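You operate a simulated robot arm through the tools that you are given. There is no shell and no other tool.

The job below is to be done with a simulated robot arm. You get a single attempt, and the scene is never put back.

## Task
Stir 02 tripped its breaker: switch Stir 02 off, then reset the breaker.
Fine: mains off first; the breaker marked Stir; then mains back on, close and latch the door; the other breakers and switches stay as they are, the book in the door pocket.

The check looks at the end state, three seconds after you hand in, the way a careful person would. Anything else that was tipped, shoved, dropped, spilled or broken makes it a failure.

## Robot
A 7-joint arm with a three-finger gripper, fixed in place. Base frame: the origin is at the foot of the arm, x ahead of it, y to its left, z up. Lengths are in cm, angles in degrees, forces in N, time in s.
With the tool pointing down near the work surface it reaches from about 10 to 88 cm from the base axis. Its first joint turns from -166.0 to 166.0 degrees. Payload 2.69 kg.
The tool frame sits at the grasp point between the pads (the TCP): z along the fingers, y along the line on which they close. The tips reach 3 cm beyond it. Largest opening 12.8 cm; the body of the gripper starts 11.7 cm behind the TCP.
Orientation is that of the tool frame in the base frame, as a unit quaternion [w, x, y, z]. With the fingers straight down and closing along the base's y, the tool's x points along the base's -x, its y along +y and its z along -z.

## Interface
- The arm moves only by the tool nudge_tool. Its argument "series" is one flat list of numbers, 7 for each row, row after row: the shift along the tool's x, y, z in cm, then the turn, a rotation vector about the tool's x, y, z in degrees, then the finger opening in cm, from 0 to 12.8. In form: [tx, ty, tz, rx, ry, rz, hand, tx, ty, tz, rx, ry, rz, hand, ...]. A call has 1 to 20 rows; each row is the pose to reach, as a shift and turn from the pose commanded when the call began, along the tool's axes at that moment. Each row takes 0.2 s and may step no farther than 5 cm and 8.6 degrees from the row before; otherwise, or with a gripper value out of range, the whole call is refused. A pose out of reach is approached as far as the arm can. The call stops where the force on the tool passes 80 N (or 10 N more than at its start, if that is more) or the arm is blocked; 0.2 s more then pass. The fingers move at their own pace and stop on an object; they squeeze with about 36 N. The grip force told is the motor's: it shows also when the fingers shut on nothing. Time passes only in rows, and 0.2 s behind the last, so rows that repeat a pose let the fingers close. The reply holds the time, the measured pose of the TCP, the force on the tool along the base axes, the opening and the grip force, in the units named above and with some noise, with the torque about the TCP (base axes, N m) and any sound that the robot's microphone picked up.
- Cameras (640 x 400 px; columns grow to the right, rows downward): "scene" is fixed at [21.16, -49.49, 130.74]; the picture's right is [0.69, -0.72, 0.00], its down [-0.33, -0.32, -0.89] and it looks along [0.64, 0.61, -0.46] (base axes); focal length 319 px, centre (320, 200). "wrist" rides on the gripper at [5.8, 5.4, -13.1] in the tool frame; the picture's right is [-0.68, 0.74, 0.00], its down [-0.62, -0.57, -0.55] and it looks along [-0.40, -0.37, 0.84] (tool axes); focal length 234 px, centre (320, 200). There is no depth. A picture from a camera that has moved, and an enlarged one, comes with that camera's place and axes in the base frame and with its lens. The place of the scene camera against the robot may be out by one fixed shift of up to 1.8 cm in any direction.
- get_image(camera): a new picture of that camera. The clock stands still meanwhile.
- raise_lower(by): slides the trunk up (or, below 0, down) by that many cm; the arm rides with it, the base frame stays. It gives what a move gives, with no picture.
- close_up(camera, box): a new picture of the part [left, top, right, bottom] of that camera's present view, enlarged. The clock stands still meanwhile.
- finish_job(): hands the job in; it is judged then, once.

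Places have to be worked out from the pictures, the camera data and where the tool is seen. Open the gripper and draw the arm clear of the work before you hand the job in, unless the task says otherwise.

The tools are called as name(argument=value, ...) on one line, values as JSON. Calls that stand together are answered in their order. nudge_tool: Moves the arm, as the interface text tells. Its arguments: {"type":"object","properties":{"series":{"type":"array"}},"required":["series"]} The other tools are called the same way: raise_lower (by) slides the trunk up or down; get_image (camera) takes a picture; close_up (camera, box) takes an enlarged picture of a part of a camera's view; finish_job () hands the job in.

At the start:

```text
time_s: 0.0
ee_pos: [78.98, 2.2, 117.58]
orientation: [0.001, 0.0, 1.0, 0.0]
contact_force: [-1.1, -0.4, -0.1]
torque: [-0.02, -0.05, 0.03]
gripper_width: 12.78
grasp_force: 0.1
trunk travel left (down, up): [-15.0, 20.0]
```

scene: 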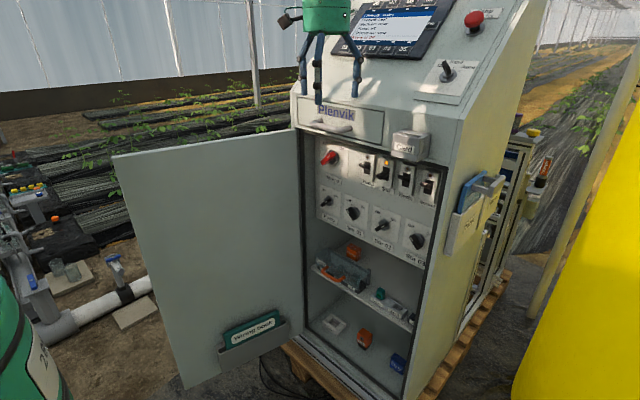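
wrist: 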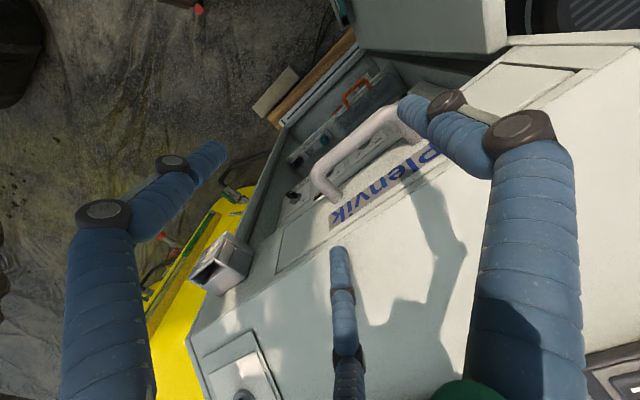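

I'll begin by enlarging the scene view on the cabinet interior and its controls to read the labels and states.

close_up(camera="scene", box=[300, 130, 460, 230])

close_up(camera="scene", box=[300, 180, 440, 268])

close_up(camera="scene", box=[280, 80, 460, 192])

close_up(camera="scene", box=[100, 120, 320, 390])

```text
4.00 times, centred on (380, 180) of scene
camera zoom: at [21.16, -49.49, 130.74], right [0.69, -0.72, 0.0], down [-0.33, -0.32, -0.89], along [0.64, 0.61, -0.46], focal length 1276 px, centre (80, 280)
```

zoom: 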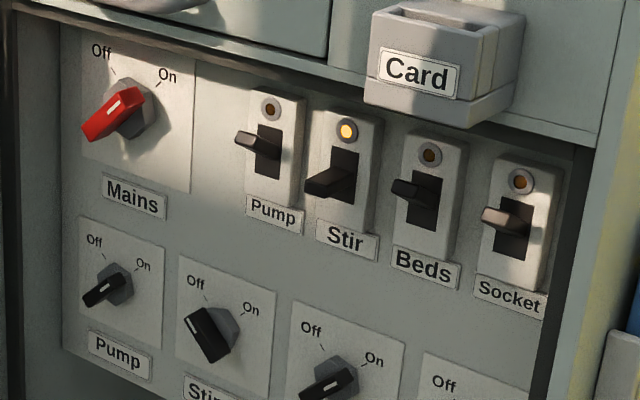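

```text
4.55 times, centred on (370, 224) of scene
camera zoom: at [21.16, -49.49, 130.74], right [0.69, -0.72, 0.0], down [-0.33, -0.32, -0.89], along [0.64, 0.61, -0.46], focal length 1450 px, centre (93, 91)
```

zoom: 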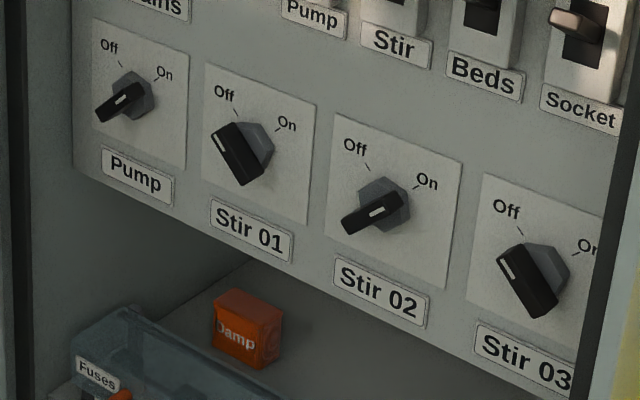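

```text
3.56 times, centred on (370, 136) of scene
camera zoom: at [21.16, -49.49, 130.74], right [0.69, -0.72, 0.0], down [-0.33, -0.32, -0.89], along [0.64, 0.61, -0.46], focal length 1135 px, centre (142, 428)
```

zoom: 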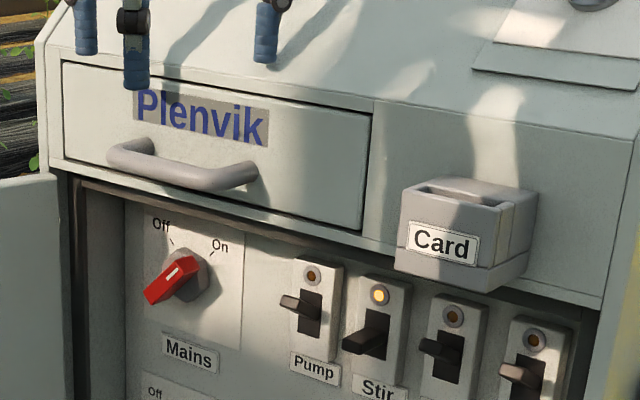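

```text
1.48 times, centred on (210, 255) of scene
camera zoom: at [21.16, -49.49, 130.74], right [0.69, -0.72, 0.0], down [-0.33, -0.32, -0.89], along [0.64, 0.61, -0.46], focal length 473 px, centre (483, 118)
```

zoom: 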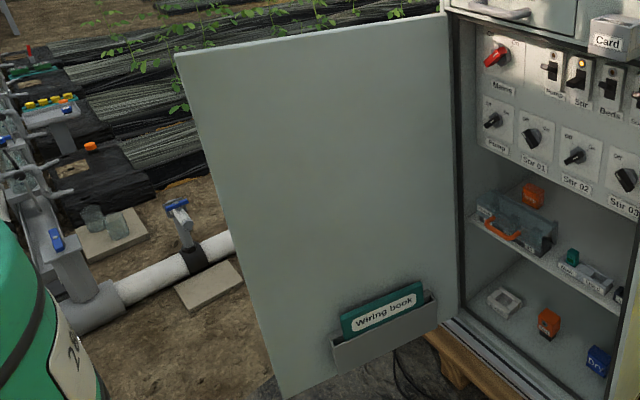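

Mains, Pump and Stir 02 look On; Stir 01/03 Off; the Stir breaker is mid-way with its lamp lit. Next I look at the wrist view and the gripper close up for triangulation.

close_up(camera="scene", box=[260, 0, 420, 120])

get_image(camera="wrist")

close_up(camera="scene", box=[280, 220, 440, 400])

close_up(camera="scene", box=[400, 130, 520, 260])

close_up(camera="wrist", box=[180, 0, 440, 300])

```text
3.33 times, centred on (340, 60) of scene
camera zoom: at [21.16, -49.49, 130.74], right [0.69, -0.72, 0.0], down [-0.33, -0.32, -0.89], along [0.64, 0.61, -0.46], focal length 1064 px, centre (253, 667)
```

zoom: 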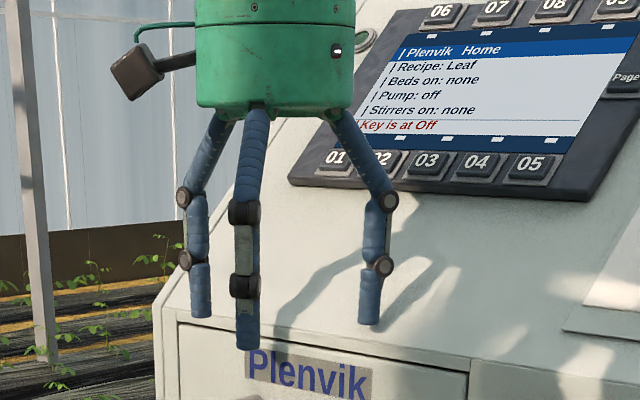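

```text
taken
camera wrist: at [73.0, 7.66, 130.73], right [0.68, 0.74, 0.0], down [0.62, -0.57, 0.55], along [0.4, -0.37, -0.84], focal length 234 px, centre (320, 200)
```

wrist: 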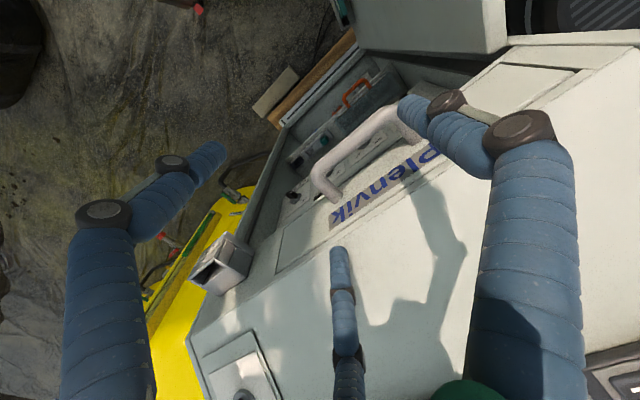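

```text
2.22 times, centred on (360, 310) of scene
camera zoom: at [21.16, -49.49, 130.74], right [0.69, -0.72, 0.0], down [-0.33, -0.32, -0.89], along [0.64, 0.61, -0.46], focal length 709 px, centre (231, -44)
```

zoom: 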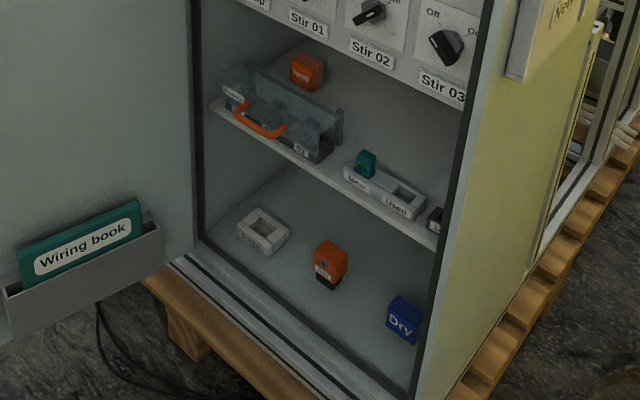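

```text
3.08 times, centred on (460, 195) of scene
camera zoom: at [21.16, -49.49, 130.74], right [0.69, -0.72, 0.0], down [-0.33, -0.32, -0.89], along [0.64, 0.61, -0.46], focal length 982 px, centre (-111, 215)
```

zoom: 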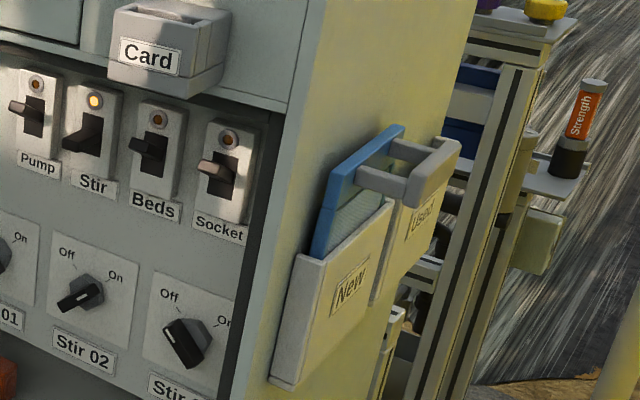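

```text
1.33 times, centred on (310, 150) of wrist
camera zoom: at [73.0, 7.66, 130.73], right [0.68, 0.74, 0.0], down [0.62, -0.57, 0.55], along [0.4, -0.37, -0.84], focal length 312 px, centre (333, 267)
```

zoom: 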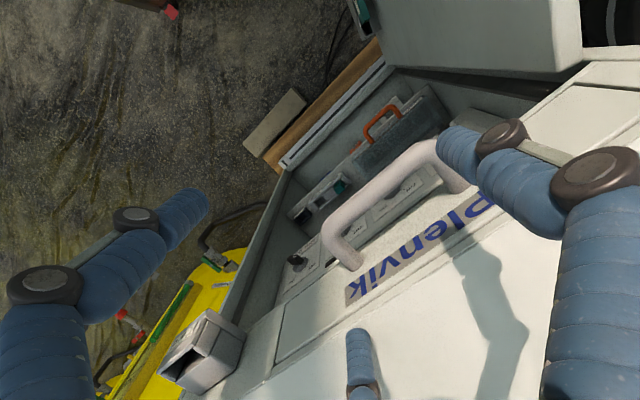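

From triangulating the drawer handle, I put the cabinet front at about x=84 and the control panel at about x=88. Mains is near (y 9, z 99), the Stir breaker near (y -9, z 99) and Stir 02 near (y -10, z 84). I back the hand away along -x before doing anything else.

nudge_tool(series=[4, 0, 0, 0, 0, 0, 12.8, 8, 0, 0, 0, 0, 0, 12.8, 12, 0, 0, 0, 0, 0, 12.8, 16, 0, 0, 0, 0, 0, 12.8, 20, 0, 0, 0, 0, 0, 12.8, 24, 0, 0, 0, 0, 0, 6, 28, 0, 0, 0, 0, 0, 0, 30, 0, 0, 0, 0, 0, 0, 30, 0, 0, 0, 0, 0, 0, 30, 0, 0, 0, 0, 0, 0])

get_image(camera="scene")

get_image(camera="wrist")

```text
time_s: 2.2
ee_pos: [49.0, 2.25, 117.63]
orientation: [0.0, 0.0, 1.0, 0.0]
contact_force: [-0.2, -0.4, -1.0]
torque: [-0.02, 0.02, -0.01]
gripper_width: 0.23
grasp_force: 31.3
trunk travel left (down, up): [-15.0, 20.0]
```

```text
taken
```

scene: 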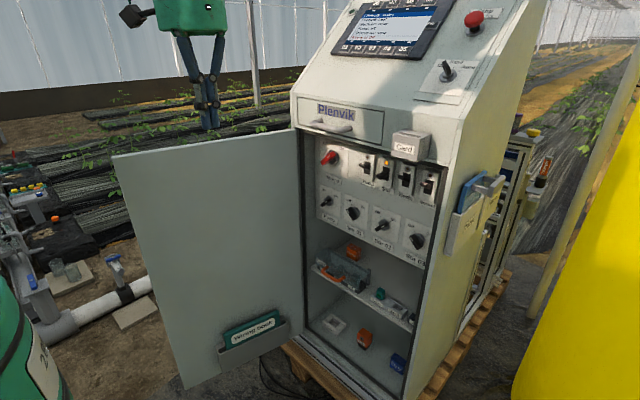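

```text
taken
camera wrist: at [43.04, 7.65, 130.75], right [0.68, 0.74, 0.0], down [0.62, -0.57, 0.55], along [0.4, -0.37, -0.84], focal length 234 px, centre (320, 200)
```

wrist: 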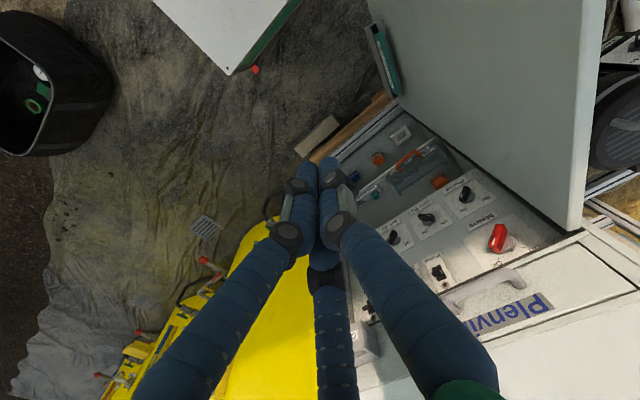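

The fingers close to a single point, so I can calibrate the scene camera with the fingertip. I zoom in on it, and on the wrist view of the panel.

close_up(camera="scene", box=[160, 60, 260, 140])

close_up(camera="wrist", box=[330, 80, 640, 340])

close_up(camera="wrist", box=[260, 140, 380, 290])

```text
5.00 times, centred on (210, 100) of scene
camera zoom: at [21.16, -49.49, 130.74], right [0.69, -0.72, 0.0], down [-0.33, -0.32, -0.89], along [0.64, 0.61, -0.46], focal length 1596 px, centre (870, 700)
```

zoom: 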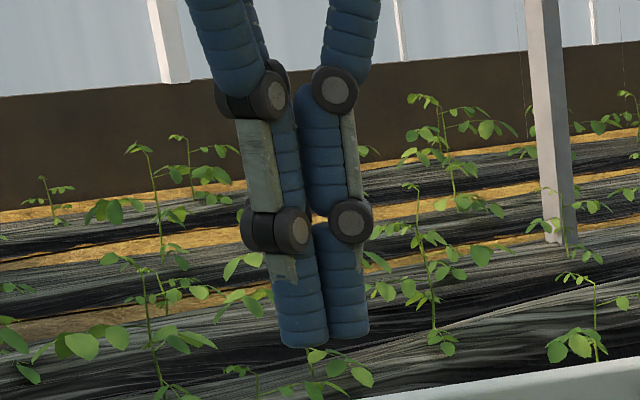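

```text
1.54 times, centred on (485, 210) of wrist
camera zoom: at [43.04, 7.65, 130.75], right [0.68, 0.74, 0.0], down [0.62, -0.57, 0.55], along [0.4, -0.37, -0.84], focal length 360 px, centre (66, 185)
```

zoom: 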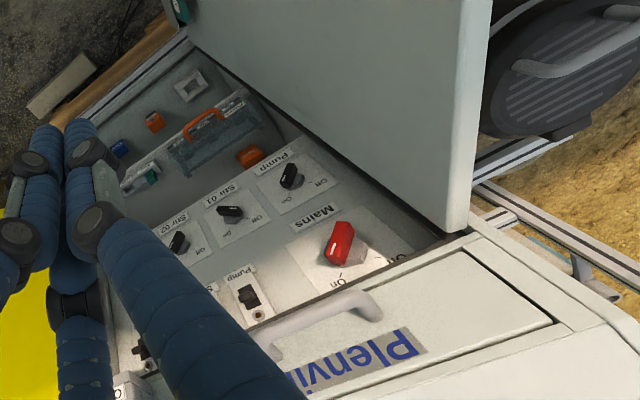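

```text
2.67 times, centred on (320, 215) of wrist
camera zoom: at [43.04, 7.65, 130.75], right [0.68, 0.74, 0.0], down [0.62, -0.57, 0.55], along [0.4, -0.37, -0.84], focal length 624 px, centre (320, 160)
```

zoom: 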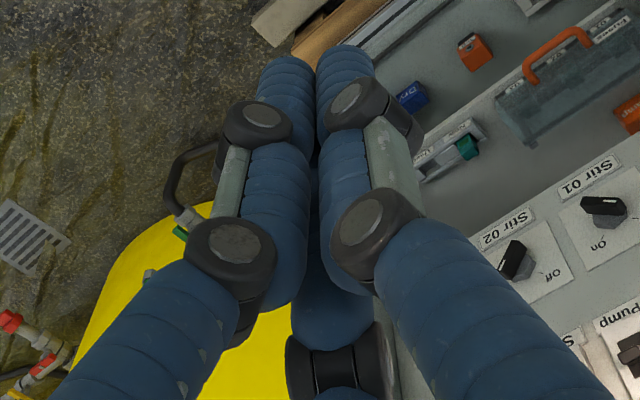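

The three fingers close around the tool axis. I now turn the tool to point forward (+x), pitching about tool y by -90°, so the wrist camera can see the panel and so I can work it from the front.

nudge_tool(series=[0, 0, 1, 0, -8.2, 0, 0, 0, 0, 2, 0, -16.4, 0, 0, 0, 0, 3, 0, -24.6, 0, 0, 0, 0, 4, 0, -32.8, 0, 0, 0, 0, 5, 0, -41, 0, 0, 0, 0, 6, 0, -49.2, 0, 0, 0, 0, 7, 0, -57.4, 0, 0, 0, 0, 8, 0, -65.6, 0, 0, 0, 0, 9, 0, -73.8, 0, 0, 0, 0, 10, 0, -82, 0, 0, 0, 0, 10, 0, -90, 0, 0])

get_image(camera="wrist")

get_image(camera="scene")

```text
time_s: 4.8
ee_pos: [50.55, 4.17, 120.1]
orientation: [0.758, 0.021, 0.652, 0.011]
contact_force: [0.7, -1.0, -0.1]
torque: [0.0, 0.03, 0.03]
gripper_width: 0.23
grasp_force: 31.6
out of reach, approached as far as the arm can: row 7, 8, 9, 10, 11
trunk travel left (down, up): [-15.0, 20.0]
stopped in row 11: the arm was blocked; the commanded pose is now the measured one
```

```text
taken
camera wrist: at [38.44, 10.02, 112.65], right [-0.09, 0.71, 0.7], down [-0.64, -0.58, 0.5], along [0.76, -0.4, 0.51], focal length 234 px, centre (320, 200)
```

wrist: 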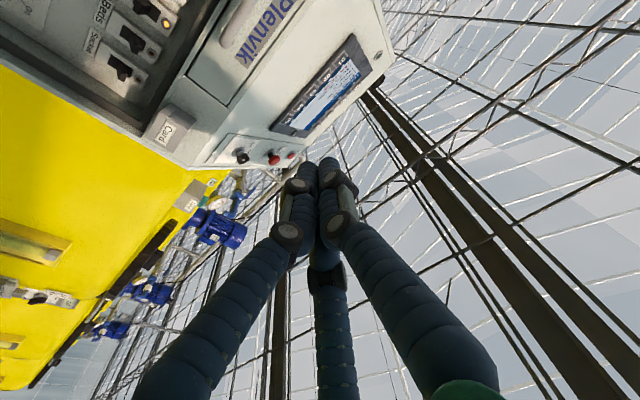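

```text
taken
```

scene: 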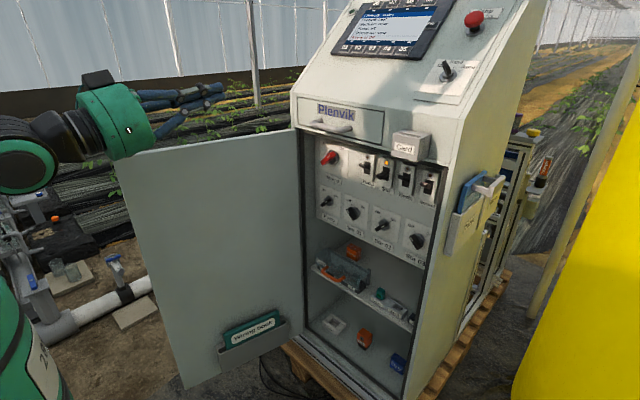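

The arm hit a limit because the TCP was too close to the base, and the tool now points slightly up. I move it forward and down, and level it.

nudge_tool(series=[1, 0, 4, 0, 0, 0, 0, 3, 0, 7, 0, 2, 0, 0, 6, -0.5, 9.6, 0, 4, -1, 0, 9.5, -1, 9.6, 0, 6, -2, 0, 13.5, -2.4, 9.6, -0.8, 8.6, -2.6, 0, 13.5, -2.4, 9.6, -0.8, 8.6, -2.6, 0])

get_image(camera="wrist")

get_image(camera="scene")

```text
time_s: 6.2
ee_pos: [61.48, 6.0, 108.85]
orientation: [0.703, 0.006, 0.711, -0.018]
contact_force: [0.2, 0.7, -1.0]
torque: [0.0, -0.05, 0.02]
gripper_width: 0.21
grasp_force: 32.3
out of reach, approached as far as the arm can: row 1, 2, 3, 4, 5, 6
trunk travel left (down, up): [-15.0, 20.0]
```

```text
taken
camera wrist: at [48.47, 11.8, 103.09], right [0.03, 0.75, 0.66], down [-0.56, -0.54, 0.63], along [0.83, -0.39, 0.4], focal length 234 px, centre (320, 200)
```

wrist: 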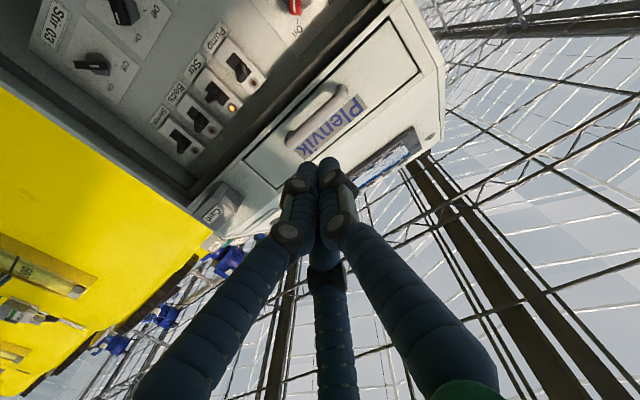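

```text
taken
```

scene: 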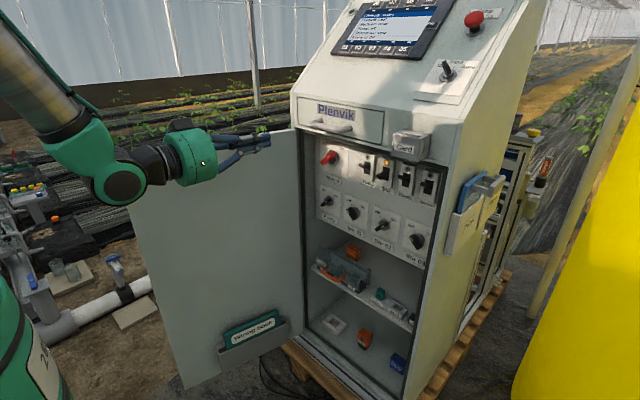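

The forearm now comes from above and the hand points forward. I test reach further out and lower, towards (67, 0, 100).

nudge_tool(series=[2.5, -1.5, 1.5, 0, 0, 0, 0, 5, -3, 3, 0, 0, 0, 0, 8, -4.5, 4.5, 0, 0, 0, 0, 8.8, -6, 5.5, 0, 0, 0, 0, 8.8, -6, 5.5, 0, 0, 0, 0])

get_image(camera="scene")

get_image(camera="wrist")

```text
time_s: 7.4
ee_pos: [66.72, 6.1, 101.63]
orientation: [0.7, 0.003, 0.713, -0.037]
contact_force: [0.7, 0.1, -0.2]
torque: [0.02, -0.01, -0.03]
gripper_width: 0.22
grasp_force: 31.3
out of reach, approached as far as the arm can: row 1, 2, 3, 4, 5
trunk travel left (down, up): [-15.0, 20.0]
```

```text
taken
```

scene: 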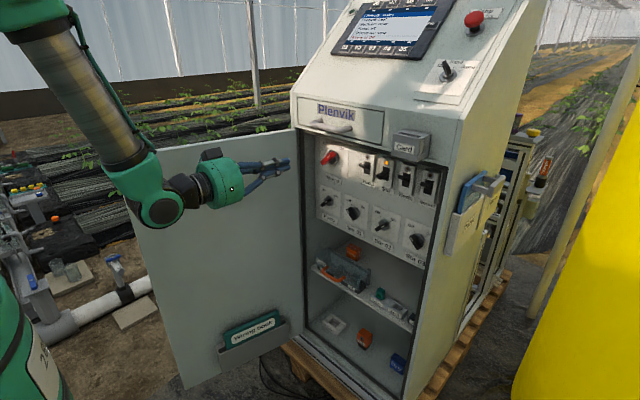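

```text
taken
camera wrist: at [53.8, 11.97, 95.82], right [0.05, 0.77, 0.64], down [-0.57, -0.5, 0.65], along [0.82, -0.4, 0.41], focal length 234 px, centre (320, 200)
```

wrist: 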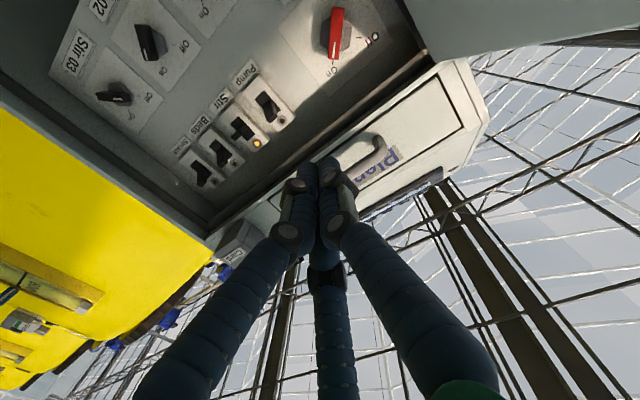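

The y position is stuck at 6, so some wrist joint is at its limit. I test whether rolling the tool about its own axis frees it, and in which direction.

nudge_tool(series=[0, -2, 0, 0, 0, 8, 0, 0, -4, 0, 0, 0, 16, 0, 0, -6, 0, 0, 0, 24, 0, 0, -6, 0, 0, 0, 30, 0, 0, -6, 0, 0, 0, 30, 0])

```text
time_s: 8.6
ee_pos: [64.98, 4.51, 107.7]
orientation: [0.697, 0.018, 0.716, -0.029]
contact_force: [0.1, -0.4, -0.5]
torque: [0.02, 0.01, 0.0]
gripper_width: 0.21
grasp_force: 31.3
out of reach, approached as far as the arm can: row 1, 2, 3, 4, 5
trunk travel left (down, up): [-15.0, 20.0]
```

Rolling positive makes it worse, so I roll the other way (negative) from the commanded pose, with the target around (67.5, 2, 102).

nudge_tool(series=[1, 3, 0, 0, 0, -8.5, 0, 2, 6, 0, 0, 0, -17, 0, 3.6, 9, 0, 0, 0, -25.5, 0, 3.6, 11.8, 0, 0, 0, -34, 0, 3.6, 11.8, 0, 0, 0, -42.5, 0, 3.6, 11.8, 0, 0, 0, -51, 0, 3.6, 11.8, 0, 0, 0, -59.5, 0, 3.6, 11.8, 0, 0, 0, -60, 0, 3.6, 11.8, 0, 0, 0, -60, 0])

```text
time_s: 10.6
ee_pos: [65.66, 16.25, 103.73]
orientation: [0.589, -0.342, 0.63, -0.374]
contact_force: [-0.6, 0.3, -0.4]
torque: [-0.03, -0.01, 0.01]
gripper_width: 0.23
grasp_force: 31.6
trunk travel left (down, up): [-15.0, 20.0]
```

That freed the arm: negative roll is fine. I keep rolling about another -120°, so the wrist camera ends up above the hand, and shift back to y≈0.

nudge_tool(series=[1, -0.5, 0, 0, 0, -8.5, 0, 2, -1, 0.2, 0, 0, -17, 0, 3, -1.5, 0.3, 0, 0, -25.5, 0, 4, -2, 0.4, 0, 0, -34, 0, 5, -2.5, 0.5, 0, 0, -42.5, 0, 6, -3, 0.6, 0, 0, -51, 0, 7, -3.5, 0.7, 0, 0, -59.5, 0, 8, -4, 0.7, 0, 0, -68, 0, 9, -4.5, 0.7, 0, 0, -76.5, 0, 10, -5, 0.8, 0, 0, -85, 0, 11, -5.5, 0.8, 0, 0, -93.5, 0, 12, -6, 0.8, 0, 0, -102, 0, 13, -7, 0.8, 0, 0, -110, 0, 14.1, -7.9, 1, 0, 0, -118, 0, 14.1, -7.9, 1, 0, 0, -120, 0])

get_image(camera="wrist")

get_image(camera="scene")

```text
time_s: 13.8
ee_pos: [65.55, 3.2, 104.05]
orientation: [0.041, 0.718, -0.028, 0.694]
contact_force: [2.5, -0.1, -0.7]
torque: [-0.03, -0.11, 0.0]
gripper_width: 0.19
grasp_force: 31.4
out of reach, approached as far as the arm can: row 11, 12, 13, 14, 15
trunk travel left (down, up): [-15.0, 20.0]
```

```text
taken
camera wrist: at [52.1, -0.73, 110.52], right [-0.09, -0.74, -0.66], down [-0.51, 0.6, -0.61], along [0.85, 0.28, -0.44], focal length 234 px, centre (320, 200)
```

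wrist: 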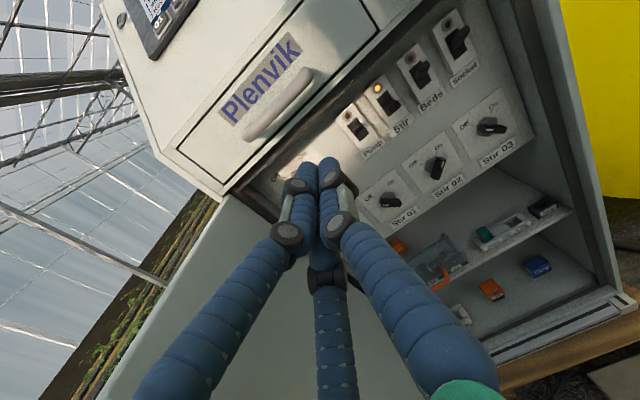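

```text
taken
```

scene: 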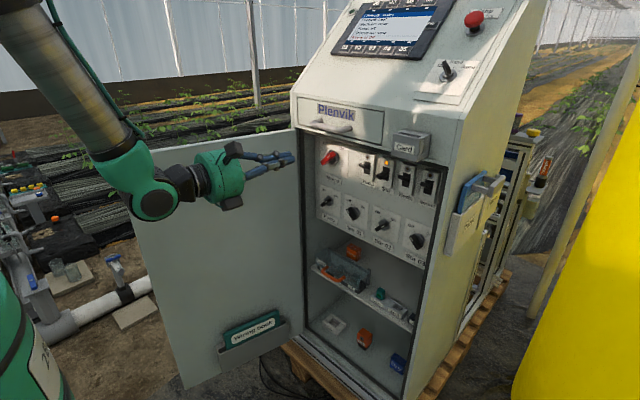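

The view is good now: the breakers, knobs and labels are all visible. I test whether I can move to y≈-8 with the yaw corrected in this orientation.

nudge_tool(series=[0, 2.5, 0, 0, 0, 0, 0, 0, 5, 0, 0, 0, 0, 0, 0, 7.5, 0, 0, 0, 0, 0, 0, 10, 0, 0, 0, 0, 0, 0, 10, 0, 0, 0, 0, 0])

```text
time_s: 15.0
ee_pos: [64.14, 0.74, 104.93]
orientation: [0.052, 0.717, -0.041, 0.694]
contact_force: [-0.6, 0.1, 0.1]
torque: [0.01, 0.05, 0.03]
gripper_width: 0.22
grasp_force: 31.6
out of reach, approached as far as the arm can: row 1, 2, 3, 4, 5
trunk travel left (down, up): [-15.0, 20.0]
```

I think the arm is Panda-like, with the wrist near its joint-5 limit, so a slightly negative tool yaw should keep poses reachable. I take fresh enlarged wrist views to measure the panel.

get_image(camera="wrist")

close_up(camera="wrist", box=[320, 0, 560, 240])

close_up(camera="scene", box=[200, 120, 320, 220])

```text
taken
camera wrist: at [50.57, -2.76, 111.41], right [-0.12, -0.74, -0.66], down [-0.49, 0.62, -0.61], along [0.86, 0.25, -0.44], focal length 234 px, centre (320, 200)
```

wrist: 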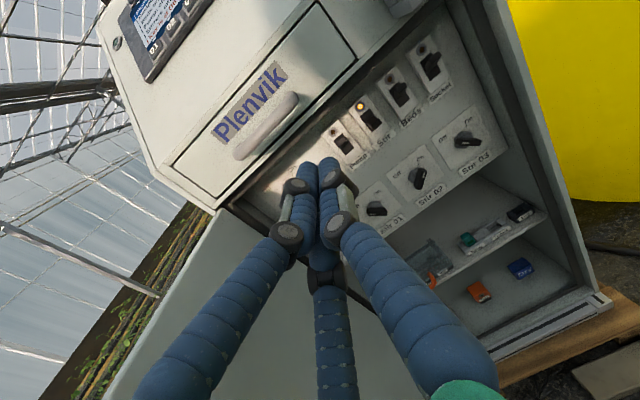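

```text
1.67 times, centred on (440, 120) of wrist
camera zoom: at [50.57, -2.76, 111.41], right [-0.12, -0.74, -0.66], down [-0.49, 0.62, -0.61], along [0.86, 0.25, -0.44], focal length 390 px, centre (120, 333)
```

zoom: 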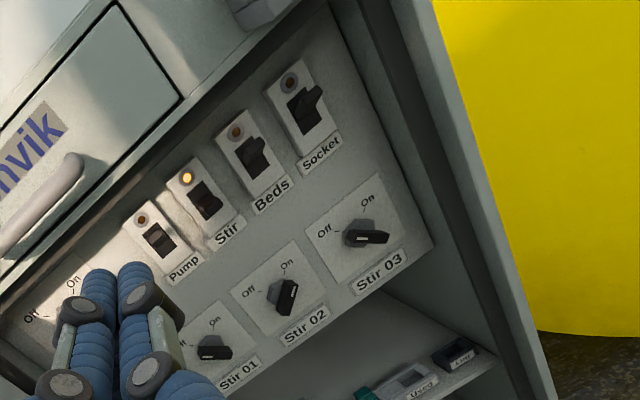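

```text
4.00 times, centred on (260, 170) of scene
camera zoom: at [21.16, -49.49, 130.74], right [0.69, -0.72, 0.0], down [-0.33, -0.32, -0.89], along [0.64, 0.61, -0.46], focal length 1276 px, centre (560, 320)
```

zoom: 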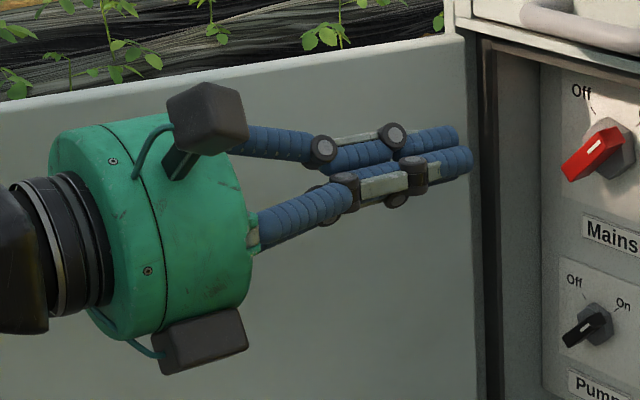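

Triangulating with the corrected scene camera gives the Stir lamp at about (92.5, -7.9, 99) and the panel at about x=93.5. I zoom hard on the Mains and Stir 02 handles and on the Stir breaker to measure their shapes.

close_up(camera="scene", box=[314, 138, 354, 178])

close_up(camera="scene", box=[360, 195, 410, 245])

close_up(camera="scene", box=[360, 145, 420, 195])

close_up(camera="wrist", box=[330, 40, 480, 230])

```text
10.00 times, centred on (334, 158) of scene
camera zoom: at [21.16, -49.49, 130.74], right [0.69, -0.72, 0.0], down [-0.33, -0.32, -0.89], along [0.64, 0.61, -0.46], focal length 3191 px, centre (180, 620)
```

zoom: 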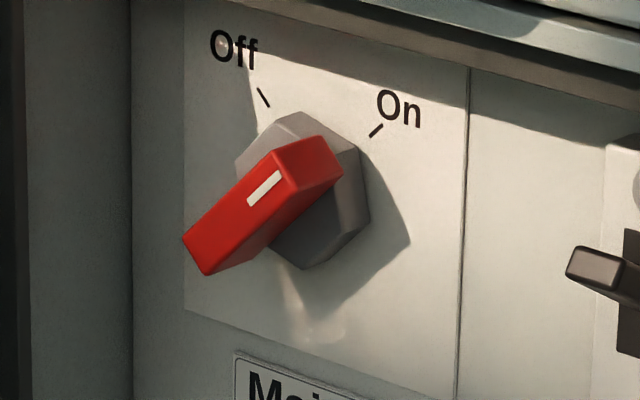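

```text
8.00 times, centred on (385, 220) of scene
camera zoom: at [21.16, -49.49, 130.74], right [0.69, -0.72, 0.0], down [-0.33, -0.32, -0.89], along [0.64, 0.61, -0.46], focal length 2553 px, centre (-200, 40)
```

zoom: 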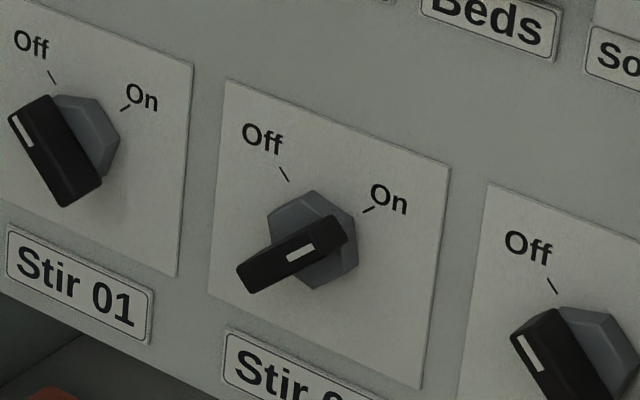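

```text
8.00 times, centred on (390, 170) of scene
camera zoom: at [21.16, -49.49, 130.74], right [0.69, -0.72, 0.0], down [-0.33, -0.32, -0.89], along [0.64, 0.61, -0.46], focal length 2553 px, centre (-240, 440)
```

zoom: 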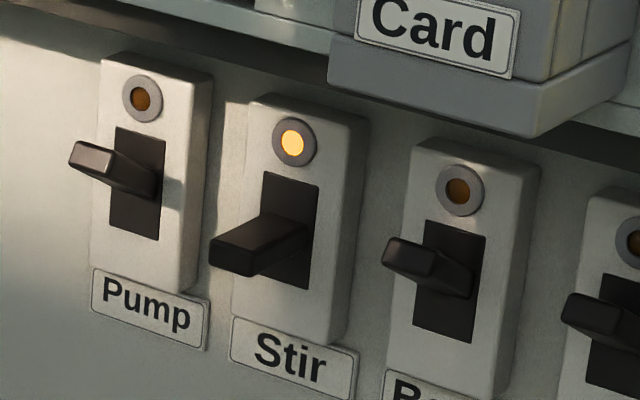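

```text
2.11 times, centred on (405, 135) of wrist
camera zoom: at [50.57, -2.76, 111.41], right [-0.12, -0.74, -0.66], down [-0.49, 0.62, -0.61], along [0.86, 0.25, -0.44], focal length 493 px, centre (141, 337)
```

zoom: 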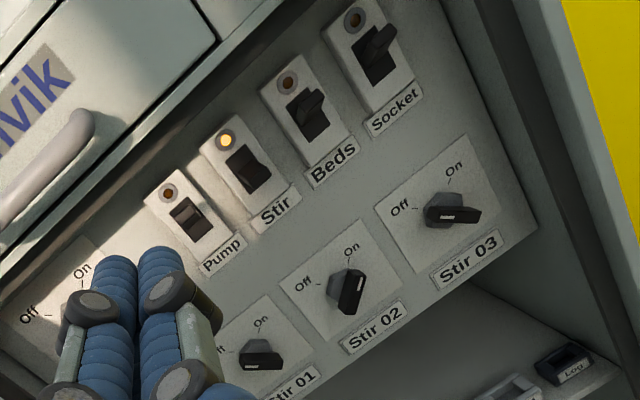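

Measured: the Mains axis is at about (y 12, z 95.6) with a 5.2 cm bar whose front face is at x≈90. The Stir 02 axis is at about (y -9, z 79.8), with its front face at x≈90.8. The Stir lever pivots at about (y -8, z 96) with its tip near x≈89. I move to a standoff in front of Mains at (80, 9, 96) with slight yaw.

nudge_tool(series=[-1.4, -1.8, 2.5, 0, 0.3, 0.2, 0, -2.8, -3.5, 5, 0, 0.6, 0.3, 0, -4.2, -5.2, 7.5, 0, 0.9, 0.5, 0, -5.6, -7, 10, 0, 1.2, 0.6, 0, -7, -8.7, 12.5, -0.3, 1.5, 0.8, 0, -8.3, -10.4, 14.9, -0.45, 1.8, 1, 0, -8.3, -10.4, 14.9, -0.45, 1.8, 1, 0])

get_image(camera="scene")

get_image(camera="wrist")

```text
time_s: 16.6
ee_pos: [79.97, 8.96, 95.94]
orientation: [0.05, 0.706, -0.049, 0.705]
contact_force: [0.8, -0.7, 0.4]
torque: [-0.04, -0.03, 0.0]
gripper_width: 0.22
grasp_force: 31.0
trunk travel left (down, up): [-15.0, 20.0]
```

```text
taken
```

scene: 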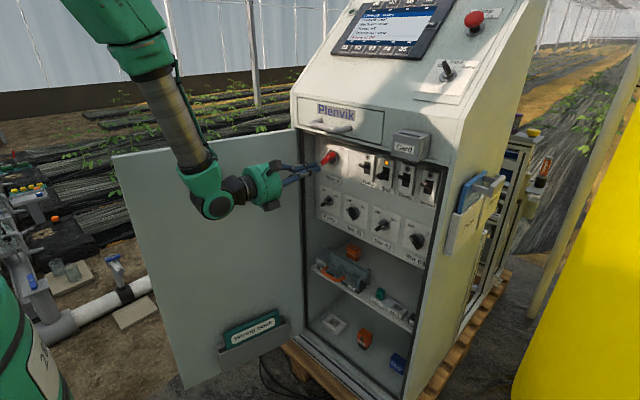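

```text
taken
camera wrist: at [66.21, 5.53, 101.87], right [-0.1, -0.73, -0.68], down [-0.47, 0.64, -0.62], along [0.88, 0.25, -0.41], focal length 234 px, centre (320, 200)
```

wrist: 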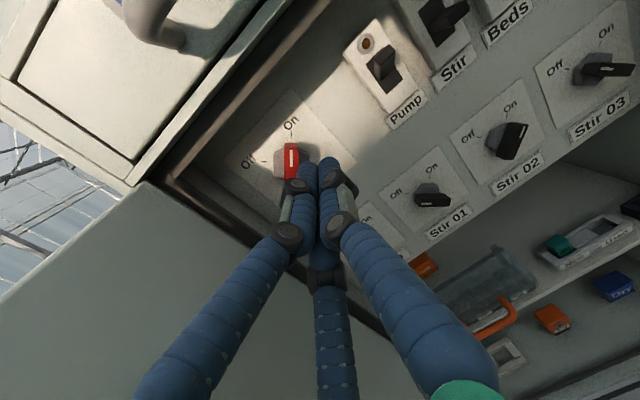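

The pose was reached exactly. I zoom both cameras on Mains against the fingertips.

close_up(camera="wrist", box=[210, 80, 370, 200])

close_up(camera="scene", box=[280, 135, 360, 190])

```text
3.33 times, centred on (290, 140) of wrist
camera zoom: at [66.21, 5.53, 101.87], right [-0.1, -0.73, -0.68], down [-0.47, 0.64, -0.62], along [0.88, 0.25, -0.41], focal length 781 px, centre (420, 400)
```

zoom: 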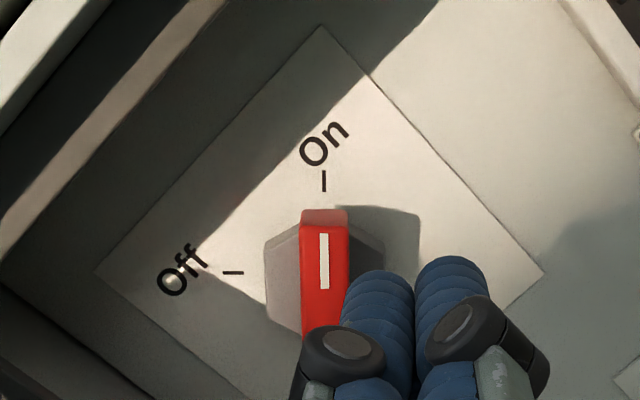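

```text
7.27 times, centred on (320, 162) of scene
camera zoom: at [21.16, -49.49, 130.74], right [0.69, -0.72, 0.0], down [-0.33, -0.32, -0.89], along [0.64, 0.61, -0.46], focal length 2321 px, centre (320, 473)
```

zoom: 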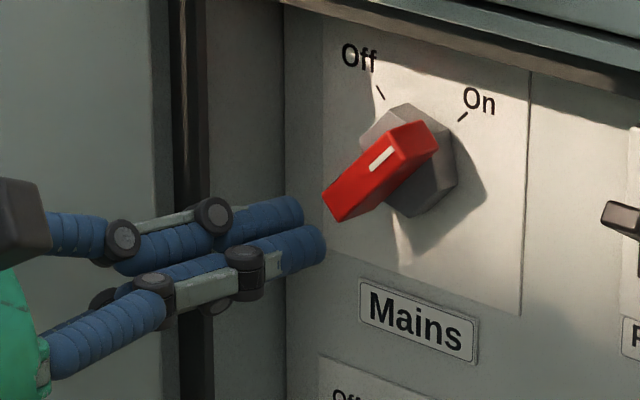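

The wrist view gives the Mains axis at (y 12.1, z 95.8), agreeing with the scene estimate. I advance to just to the right of the bar, in front of its plane, and check clearance before going deeper.

nudge_tool(series=[-0.6, -0.5, 1.5, 0, 0, 0, 0, -1.14, -1, 3, 0, 0, 0, 0, -1.14, -1.08, 4.5, 0, 0, 0, 0, -1.14, -1.08, 5.5, 0, 0, 0, 0, -1.14, -1.08, 6.3, 0, 0, 0, 0, -1.14, -1.08, 6.3, 0, 0, 0, 0])

close_up(camera="wrist", box=[210, 80, 370, 200])

close_up(camera="scene", box=[280, 135, 360, 190])

```text
time_s: 18.0
ee_pos: [86.29, 9.07, 94.93]
orientation: [0.049, 0.706, -0.048, 0.705]
contact_force: [0.2, 0.4, 0.4]
torque: [-0.01, 0.01, 0.01]
gripper_width: 0.22
grasp_force: 31.5
trunk travel left (down, up): [-15.0, 20.0]
```

```text
3.33 times, centred on (290, 140) of wrist
camera zoom: at [72.56, 5.64, 100.85], right [-0.1, -0.73, -0.68], down [-0.47, 0.64, -0.62], along [0.88, 0.25, -0.4], focal length 781 px, centre (420, 400)
```

zoom: 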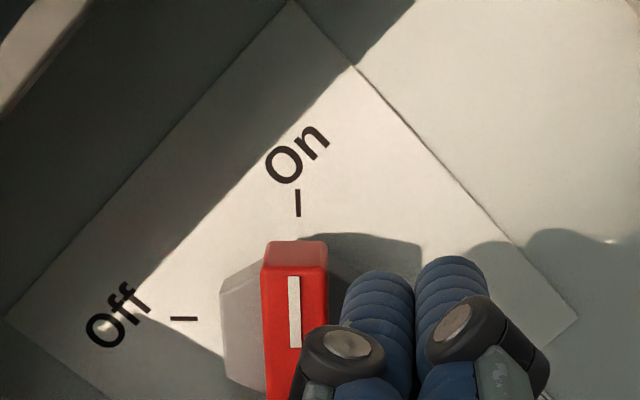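

```text
7.27 times, centred on (320, 162) of scene
camera zoom: at [21.16, -49.49, 130.74], right [0.69, -0.72, 0.0], down [-0.33, -0.32, -0.89], along [0.64, 0.61, -0.46], focal length 2321 px, centre (320, 473)
```

zoom: 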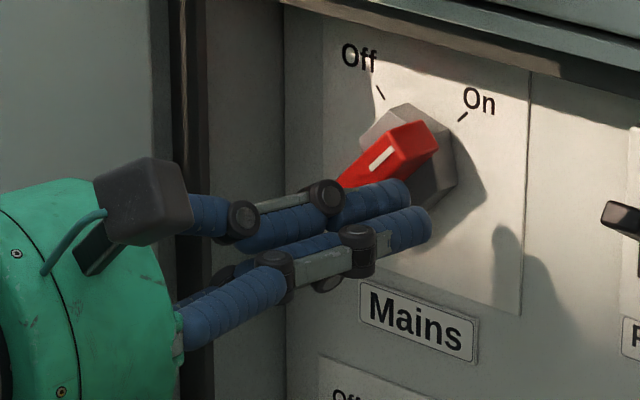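

The fingers sit just right of the bar with a small gap. I advance 2 cm more so the tips overlap the bar's depth.

nudge_tool(series=[0, 0, 1, 0, 0, 0, 0, 0, 0, 2, 0, 0, 0, 0, 0, 0, 2, 0, 0, 0, 0])

close_up(camera="wrist", box=[210, 80, 370, 200])

```text
time_s: 18.8
ee_pos: [88.36, 8.83, 94.8]
orientation: [0.05, 0.706, -0.048, 0.705]
contact_force: [0.7, 0.9, 0.7]
torque: [-0.02, -0.02, 0.03]
gripper_width: 0.21
grasp_force: 32.0
trunk travel left (down, up): [-15.0, 20.0]
```

```text
3.33 times, centred on (290, 140) of wrist
camera zoom: at [74.53, 5.35, 100.81], right [-0.1, -0.73, -0.68], down [-0.47, 0.64, -0.62], along [0.88, 0.25, -0.41], focal length 781 px, centre (420, 400)
```

zoom: 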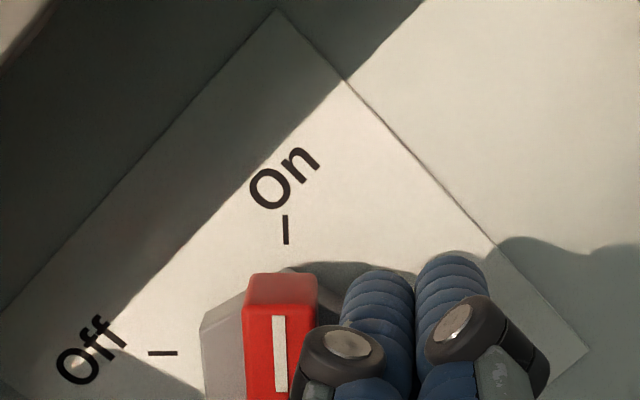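

I'm beside the bar at depth and force-free. I now push the bar's upper end leftwards along an arc (On to Off), half way first.

nudge_tool(series=[0.4, -0.45, -0.06, 0, 0, 0, 0, 0.83, -0.87, -0.12, 0, 0, 0, 0, 1.55, -0.95, -0.13, 0, 0, 0, 0, 2.22, -1.21, -0.17, 0, 0, 0, 0, 2.8, -1.62, -0.23, 0, 0, 0, 0, 2.8, -1.62, -0.23, 0, 0, 0, 0])

close_up(camera="wrist", box=[210, 80, 370, 200])

close_up(camera="scene", box=[280, 135, 360, 190])

```text
time_s: 20.2
ee_pos: [88.39, 10.5, 97.79]
orientation: [0.05, 0.705, -0.048, 0.705]
contact_force: [0.1, -2.3, -0.3]
torque: [-0.04, -0.04, -0.06]
gripper_width: 0.2
grasp_force: 31.6
trunk travel left (down, up): [-15.0, 20.0]
```

```text
3.33 times, centred on (290, 140) of wrist
camera zoom: at [74.53, 7.02, 103.66], right [-0.1, -0.73, -0.68], down [-0.47, 0.64, -0.62], along [0.88, 0.25, -0.4], focal length 781 px, centre (420, 400)
```

zoom: 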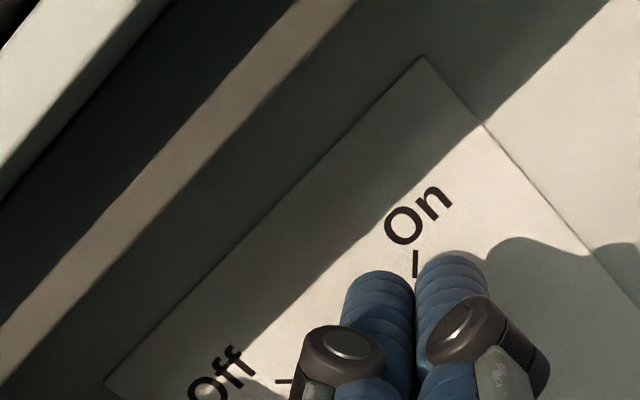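

```text
7.27 times, centred on (320, 162) of scene
camera zoom: at [21.16, -49.49, 130.74], right [0.69, -0.72, 0.0], down [-0.33, -0.32, -0.89], along [0.64, 0.61, -0.46], focal length 2321 px, centre (320, 473)
```

zoom: 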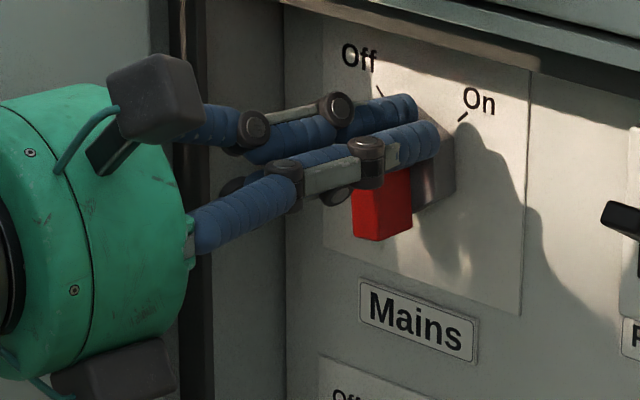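

The bar followed and is now about vertical, with little force. I continue the arc to the Off position.

nudge_tool(series=[0.45, -0.56, -0.08, 0, 0, 0, 0, 0.74, -1.2, -0.17, 0, 0, 0, 0, 0.86, -1.9, -0.27, 0, 0, 0, 0, 0.86, -1.9, -0.27, 0, 0, 0, 0])

close_up(camera="scene", box=[280, 135, 360, 190])

```text
time_s: 21.2
ee_pos: [88.34, 12.22, 98.68]
orientation: [0.049, 0.705, -0.05, 0.706]
contact_force: [-1.1, -18.1, 8.7]
torque: [-0.15, -0.1, -0.28]
gripper_width: 0.22
grasp_force: 31.7
trunk travel left (down, up): [-15.0, 20.0]
```

```text
7.27 times, centred on (320, 162) of scene
camera zoom: at [21.16, -49.49, 130.74], right [0.69, -0.72, 0.0], down [-0.33, -0.32, -0.89], along [0.64, 0.61, -0.46], focal length 2321 px, centre (320, 473)
```

zoom: 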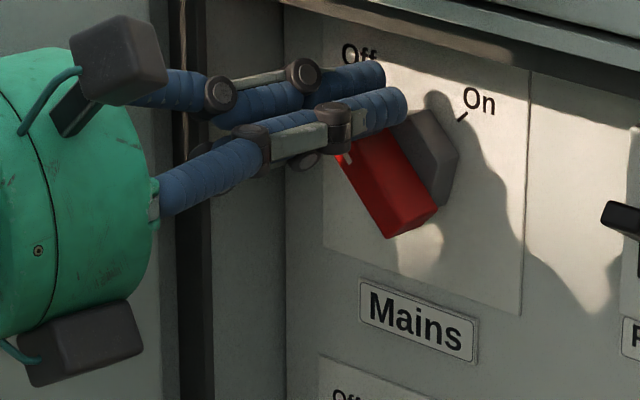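

The handle appears at about 45° left with 20 N resistance, probably its stop. I nudge slightly more, then back off up and away from it to inspect.

nudge_tool(series=[-0.1, -0.4, -0.05, 0, 0, 0, 0, -0.1, -0.4, -0.05, 0, 0, 0, 0])

nudge_tool(series=[0.3, 0.6, 0, 0, 0, 0, 0, 0.3, 0.6, -2, 0, 0, 0, 0, 0.3, 0.6, -5, 0, 0, 0, 0, 0.3, 0.6, -8, 0, 0, 0, 0, -1, 2, -10, 0, 0, 0, 0, -1, 2, -10, 0, 0, 0, 0])

close_up(camera="scene", box=[280, 135, 360, 190])

close_up(camera="wrist", box=[160, 60, 370, 200])

```text
time_s: 21.8
ee_pos: [88.39, 12.39, 98.93]
orientation: [0.05, 0.704, -0.051, 0.706]
contact_force: [-0.2, -48.2, 21.4]
torque: [-0.44, -0.33, -0.84]
gripper_width: 0.2
grasp_force: 32.2
trunk travel left (down, up): [-15.0, 20.0]
```

```text
time_s: 23.2
ee_pos: [78.24, 12.24, 97.45]
orientation: [0.049, 0.706, -0.048, 0.705]
contact_force: [0.7, 0.1, -0.4]
torque: [-0.02, 0.0, -0.01]
gripper_width: 0.21
grasp_force: 31.2
trunk travel left (down, up): [-15.0, 20.0]
```

```text
7.27 times, centred on (320, 162) of scene
camera zoom: at [21.16, -49.49, 130.74], right [0.69, -0.72, 0.0], down [-0.33, -0.32, -0.89], along [0.64, 0.61, -0.46], focal length 2321 px, centre (320, 473)
```

zoom: 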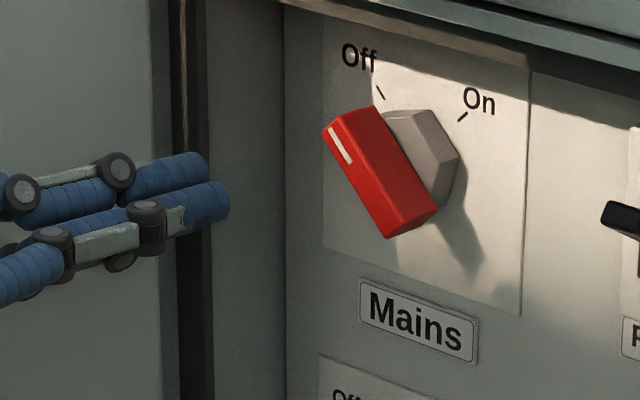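

```text
2.86 times, centred on (265, 130) of wrist
camera zoom: at [64.24, 8.73, 103.36], right [-0.1, -0.73, -0.68], down [-0.47, 0.64, -0.62], along [0.88, 0.25, -0.4], focal length 669 px, centre (477, 400)
```

zoom: 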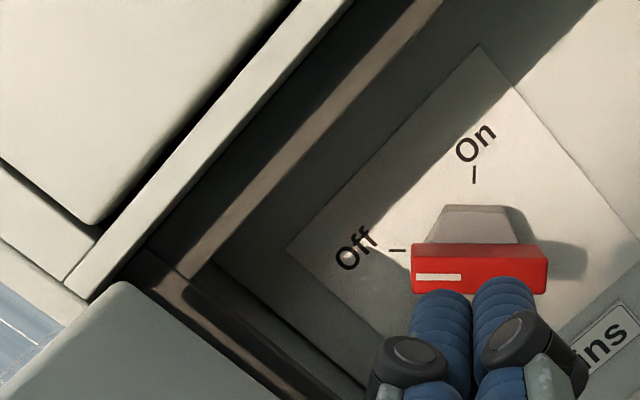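

Mains is Off, with the mark at the Off tick. Next is Stir 02: I move to a standoff in front of it at tip ≈(82, -12.5, 79), changing yaw to -22° to stay in the reachable branch.

nudge_tool(series=[-2.3, 2.9, 0.2, -1.75, 0, 0, 0, -4.6, 5.8, 0.5, -3.5, 0, 0, 0, -6.9, 8.7, 1, -5.25, 0, 0, 0, -9.2, 11.6, 1.5, -7, 0, 0, 0, -11.5, 14.5, 2.2, -8.75, 0, 0, 0, -13.8, 17.4, 2.9, -10.5, 0, 0, 0, -16.1, 20.3, 3.5, -12.25, 0, 0, 0, -18.45, 23.27, 4.2, -14, 0, 0, 0, -18.45, 23.27, 4.2, -14, 0, 0, 0])

get_image(camera="scene")

get_image(camera="wrist")

```text
time_s: 25.2
ee_pos: [79.11, -11.45, 78.93]
orientation: [0.135, 0.695, -0.133, 0.694]
contact_force: [0.8, 0.0, 0.8]
torque: [-0.04, -0.04, 0.0]
gripper_width: 0.22
grasp_force: 31.4
trunk travel left (down, up): [-15.0, 20.0]
```

```text
taken
```

scene: 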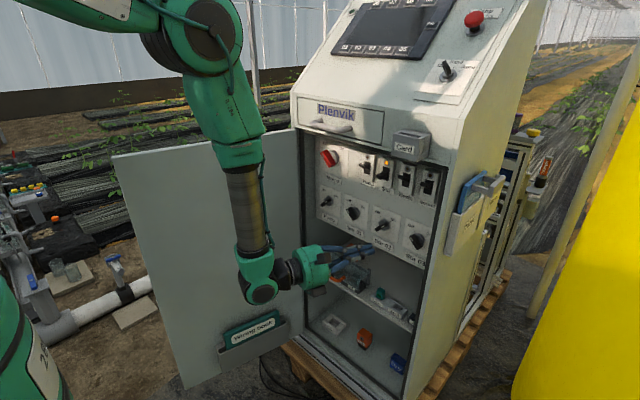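

```text
taken
camera wrist: at [64.77, -11.53, 84.98], right [-0.28, -0.68, -0.68], down [-0.3, 0.73, -0.62], along [0.91, 0.03, -0.4], focal length 234 px, centre (320, 200)
```

wrist: 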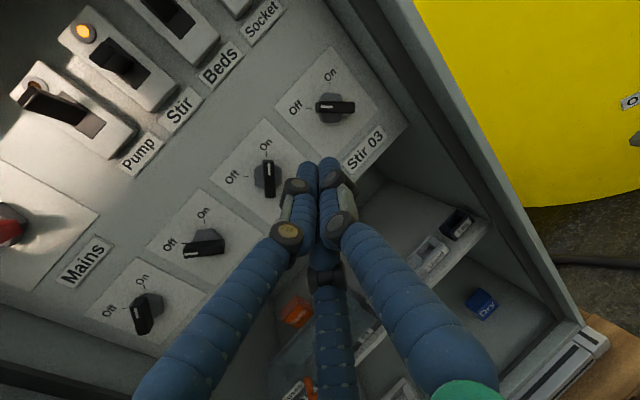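

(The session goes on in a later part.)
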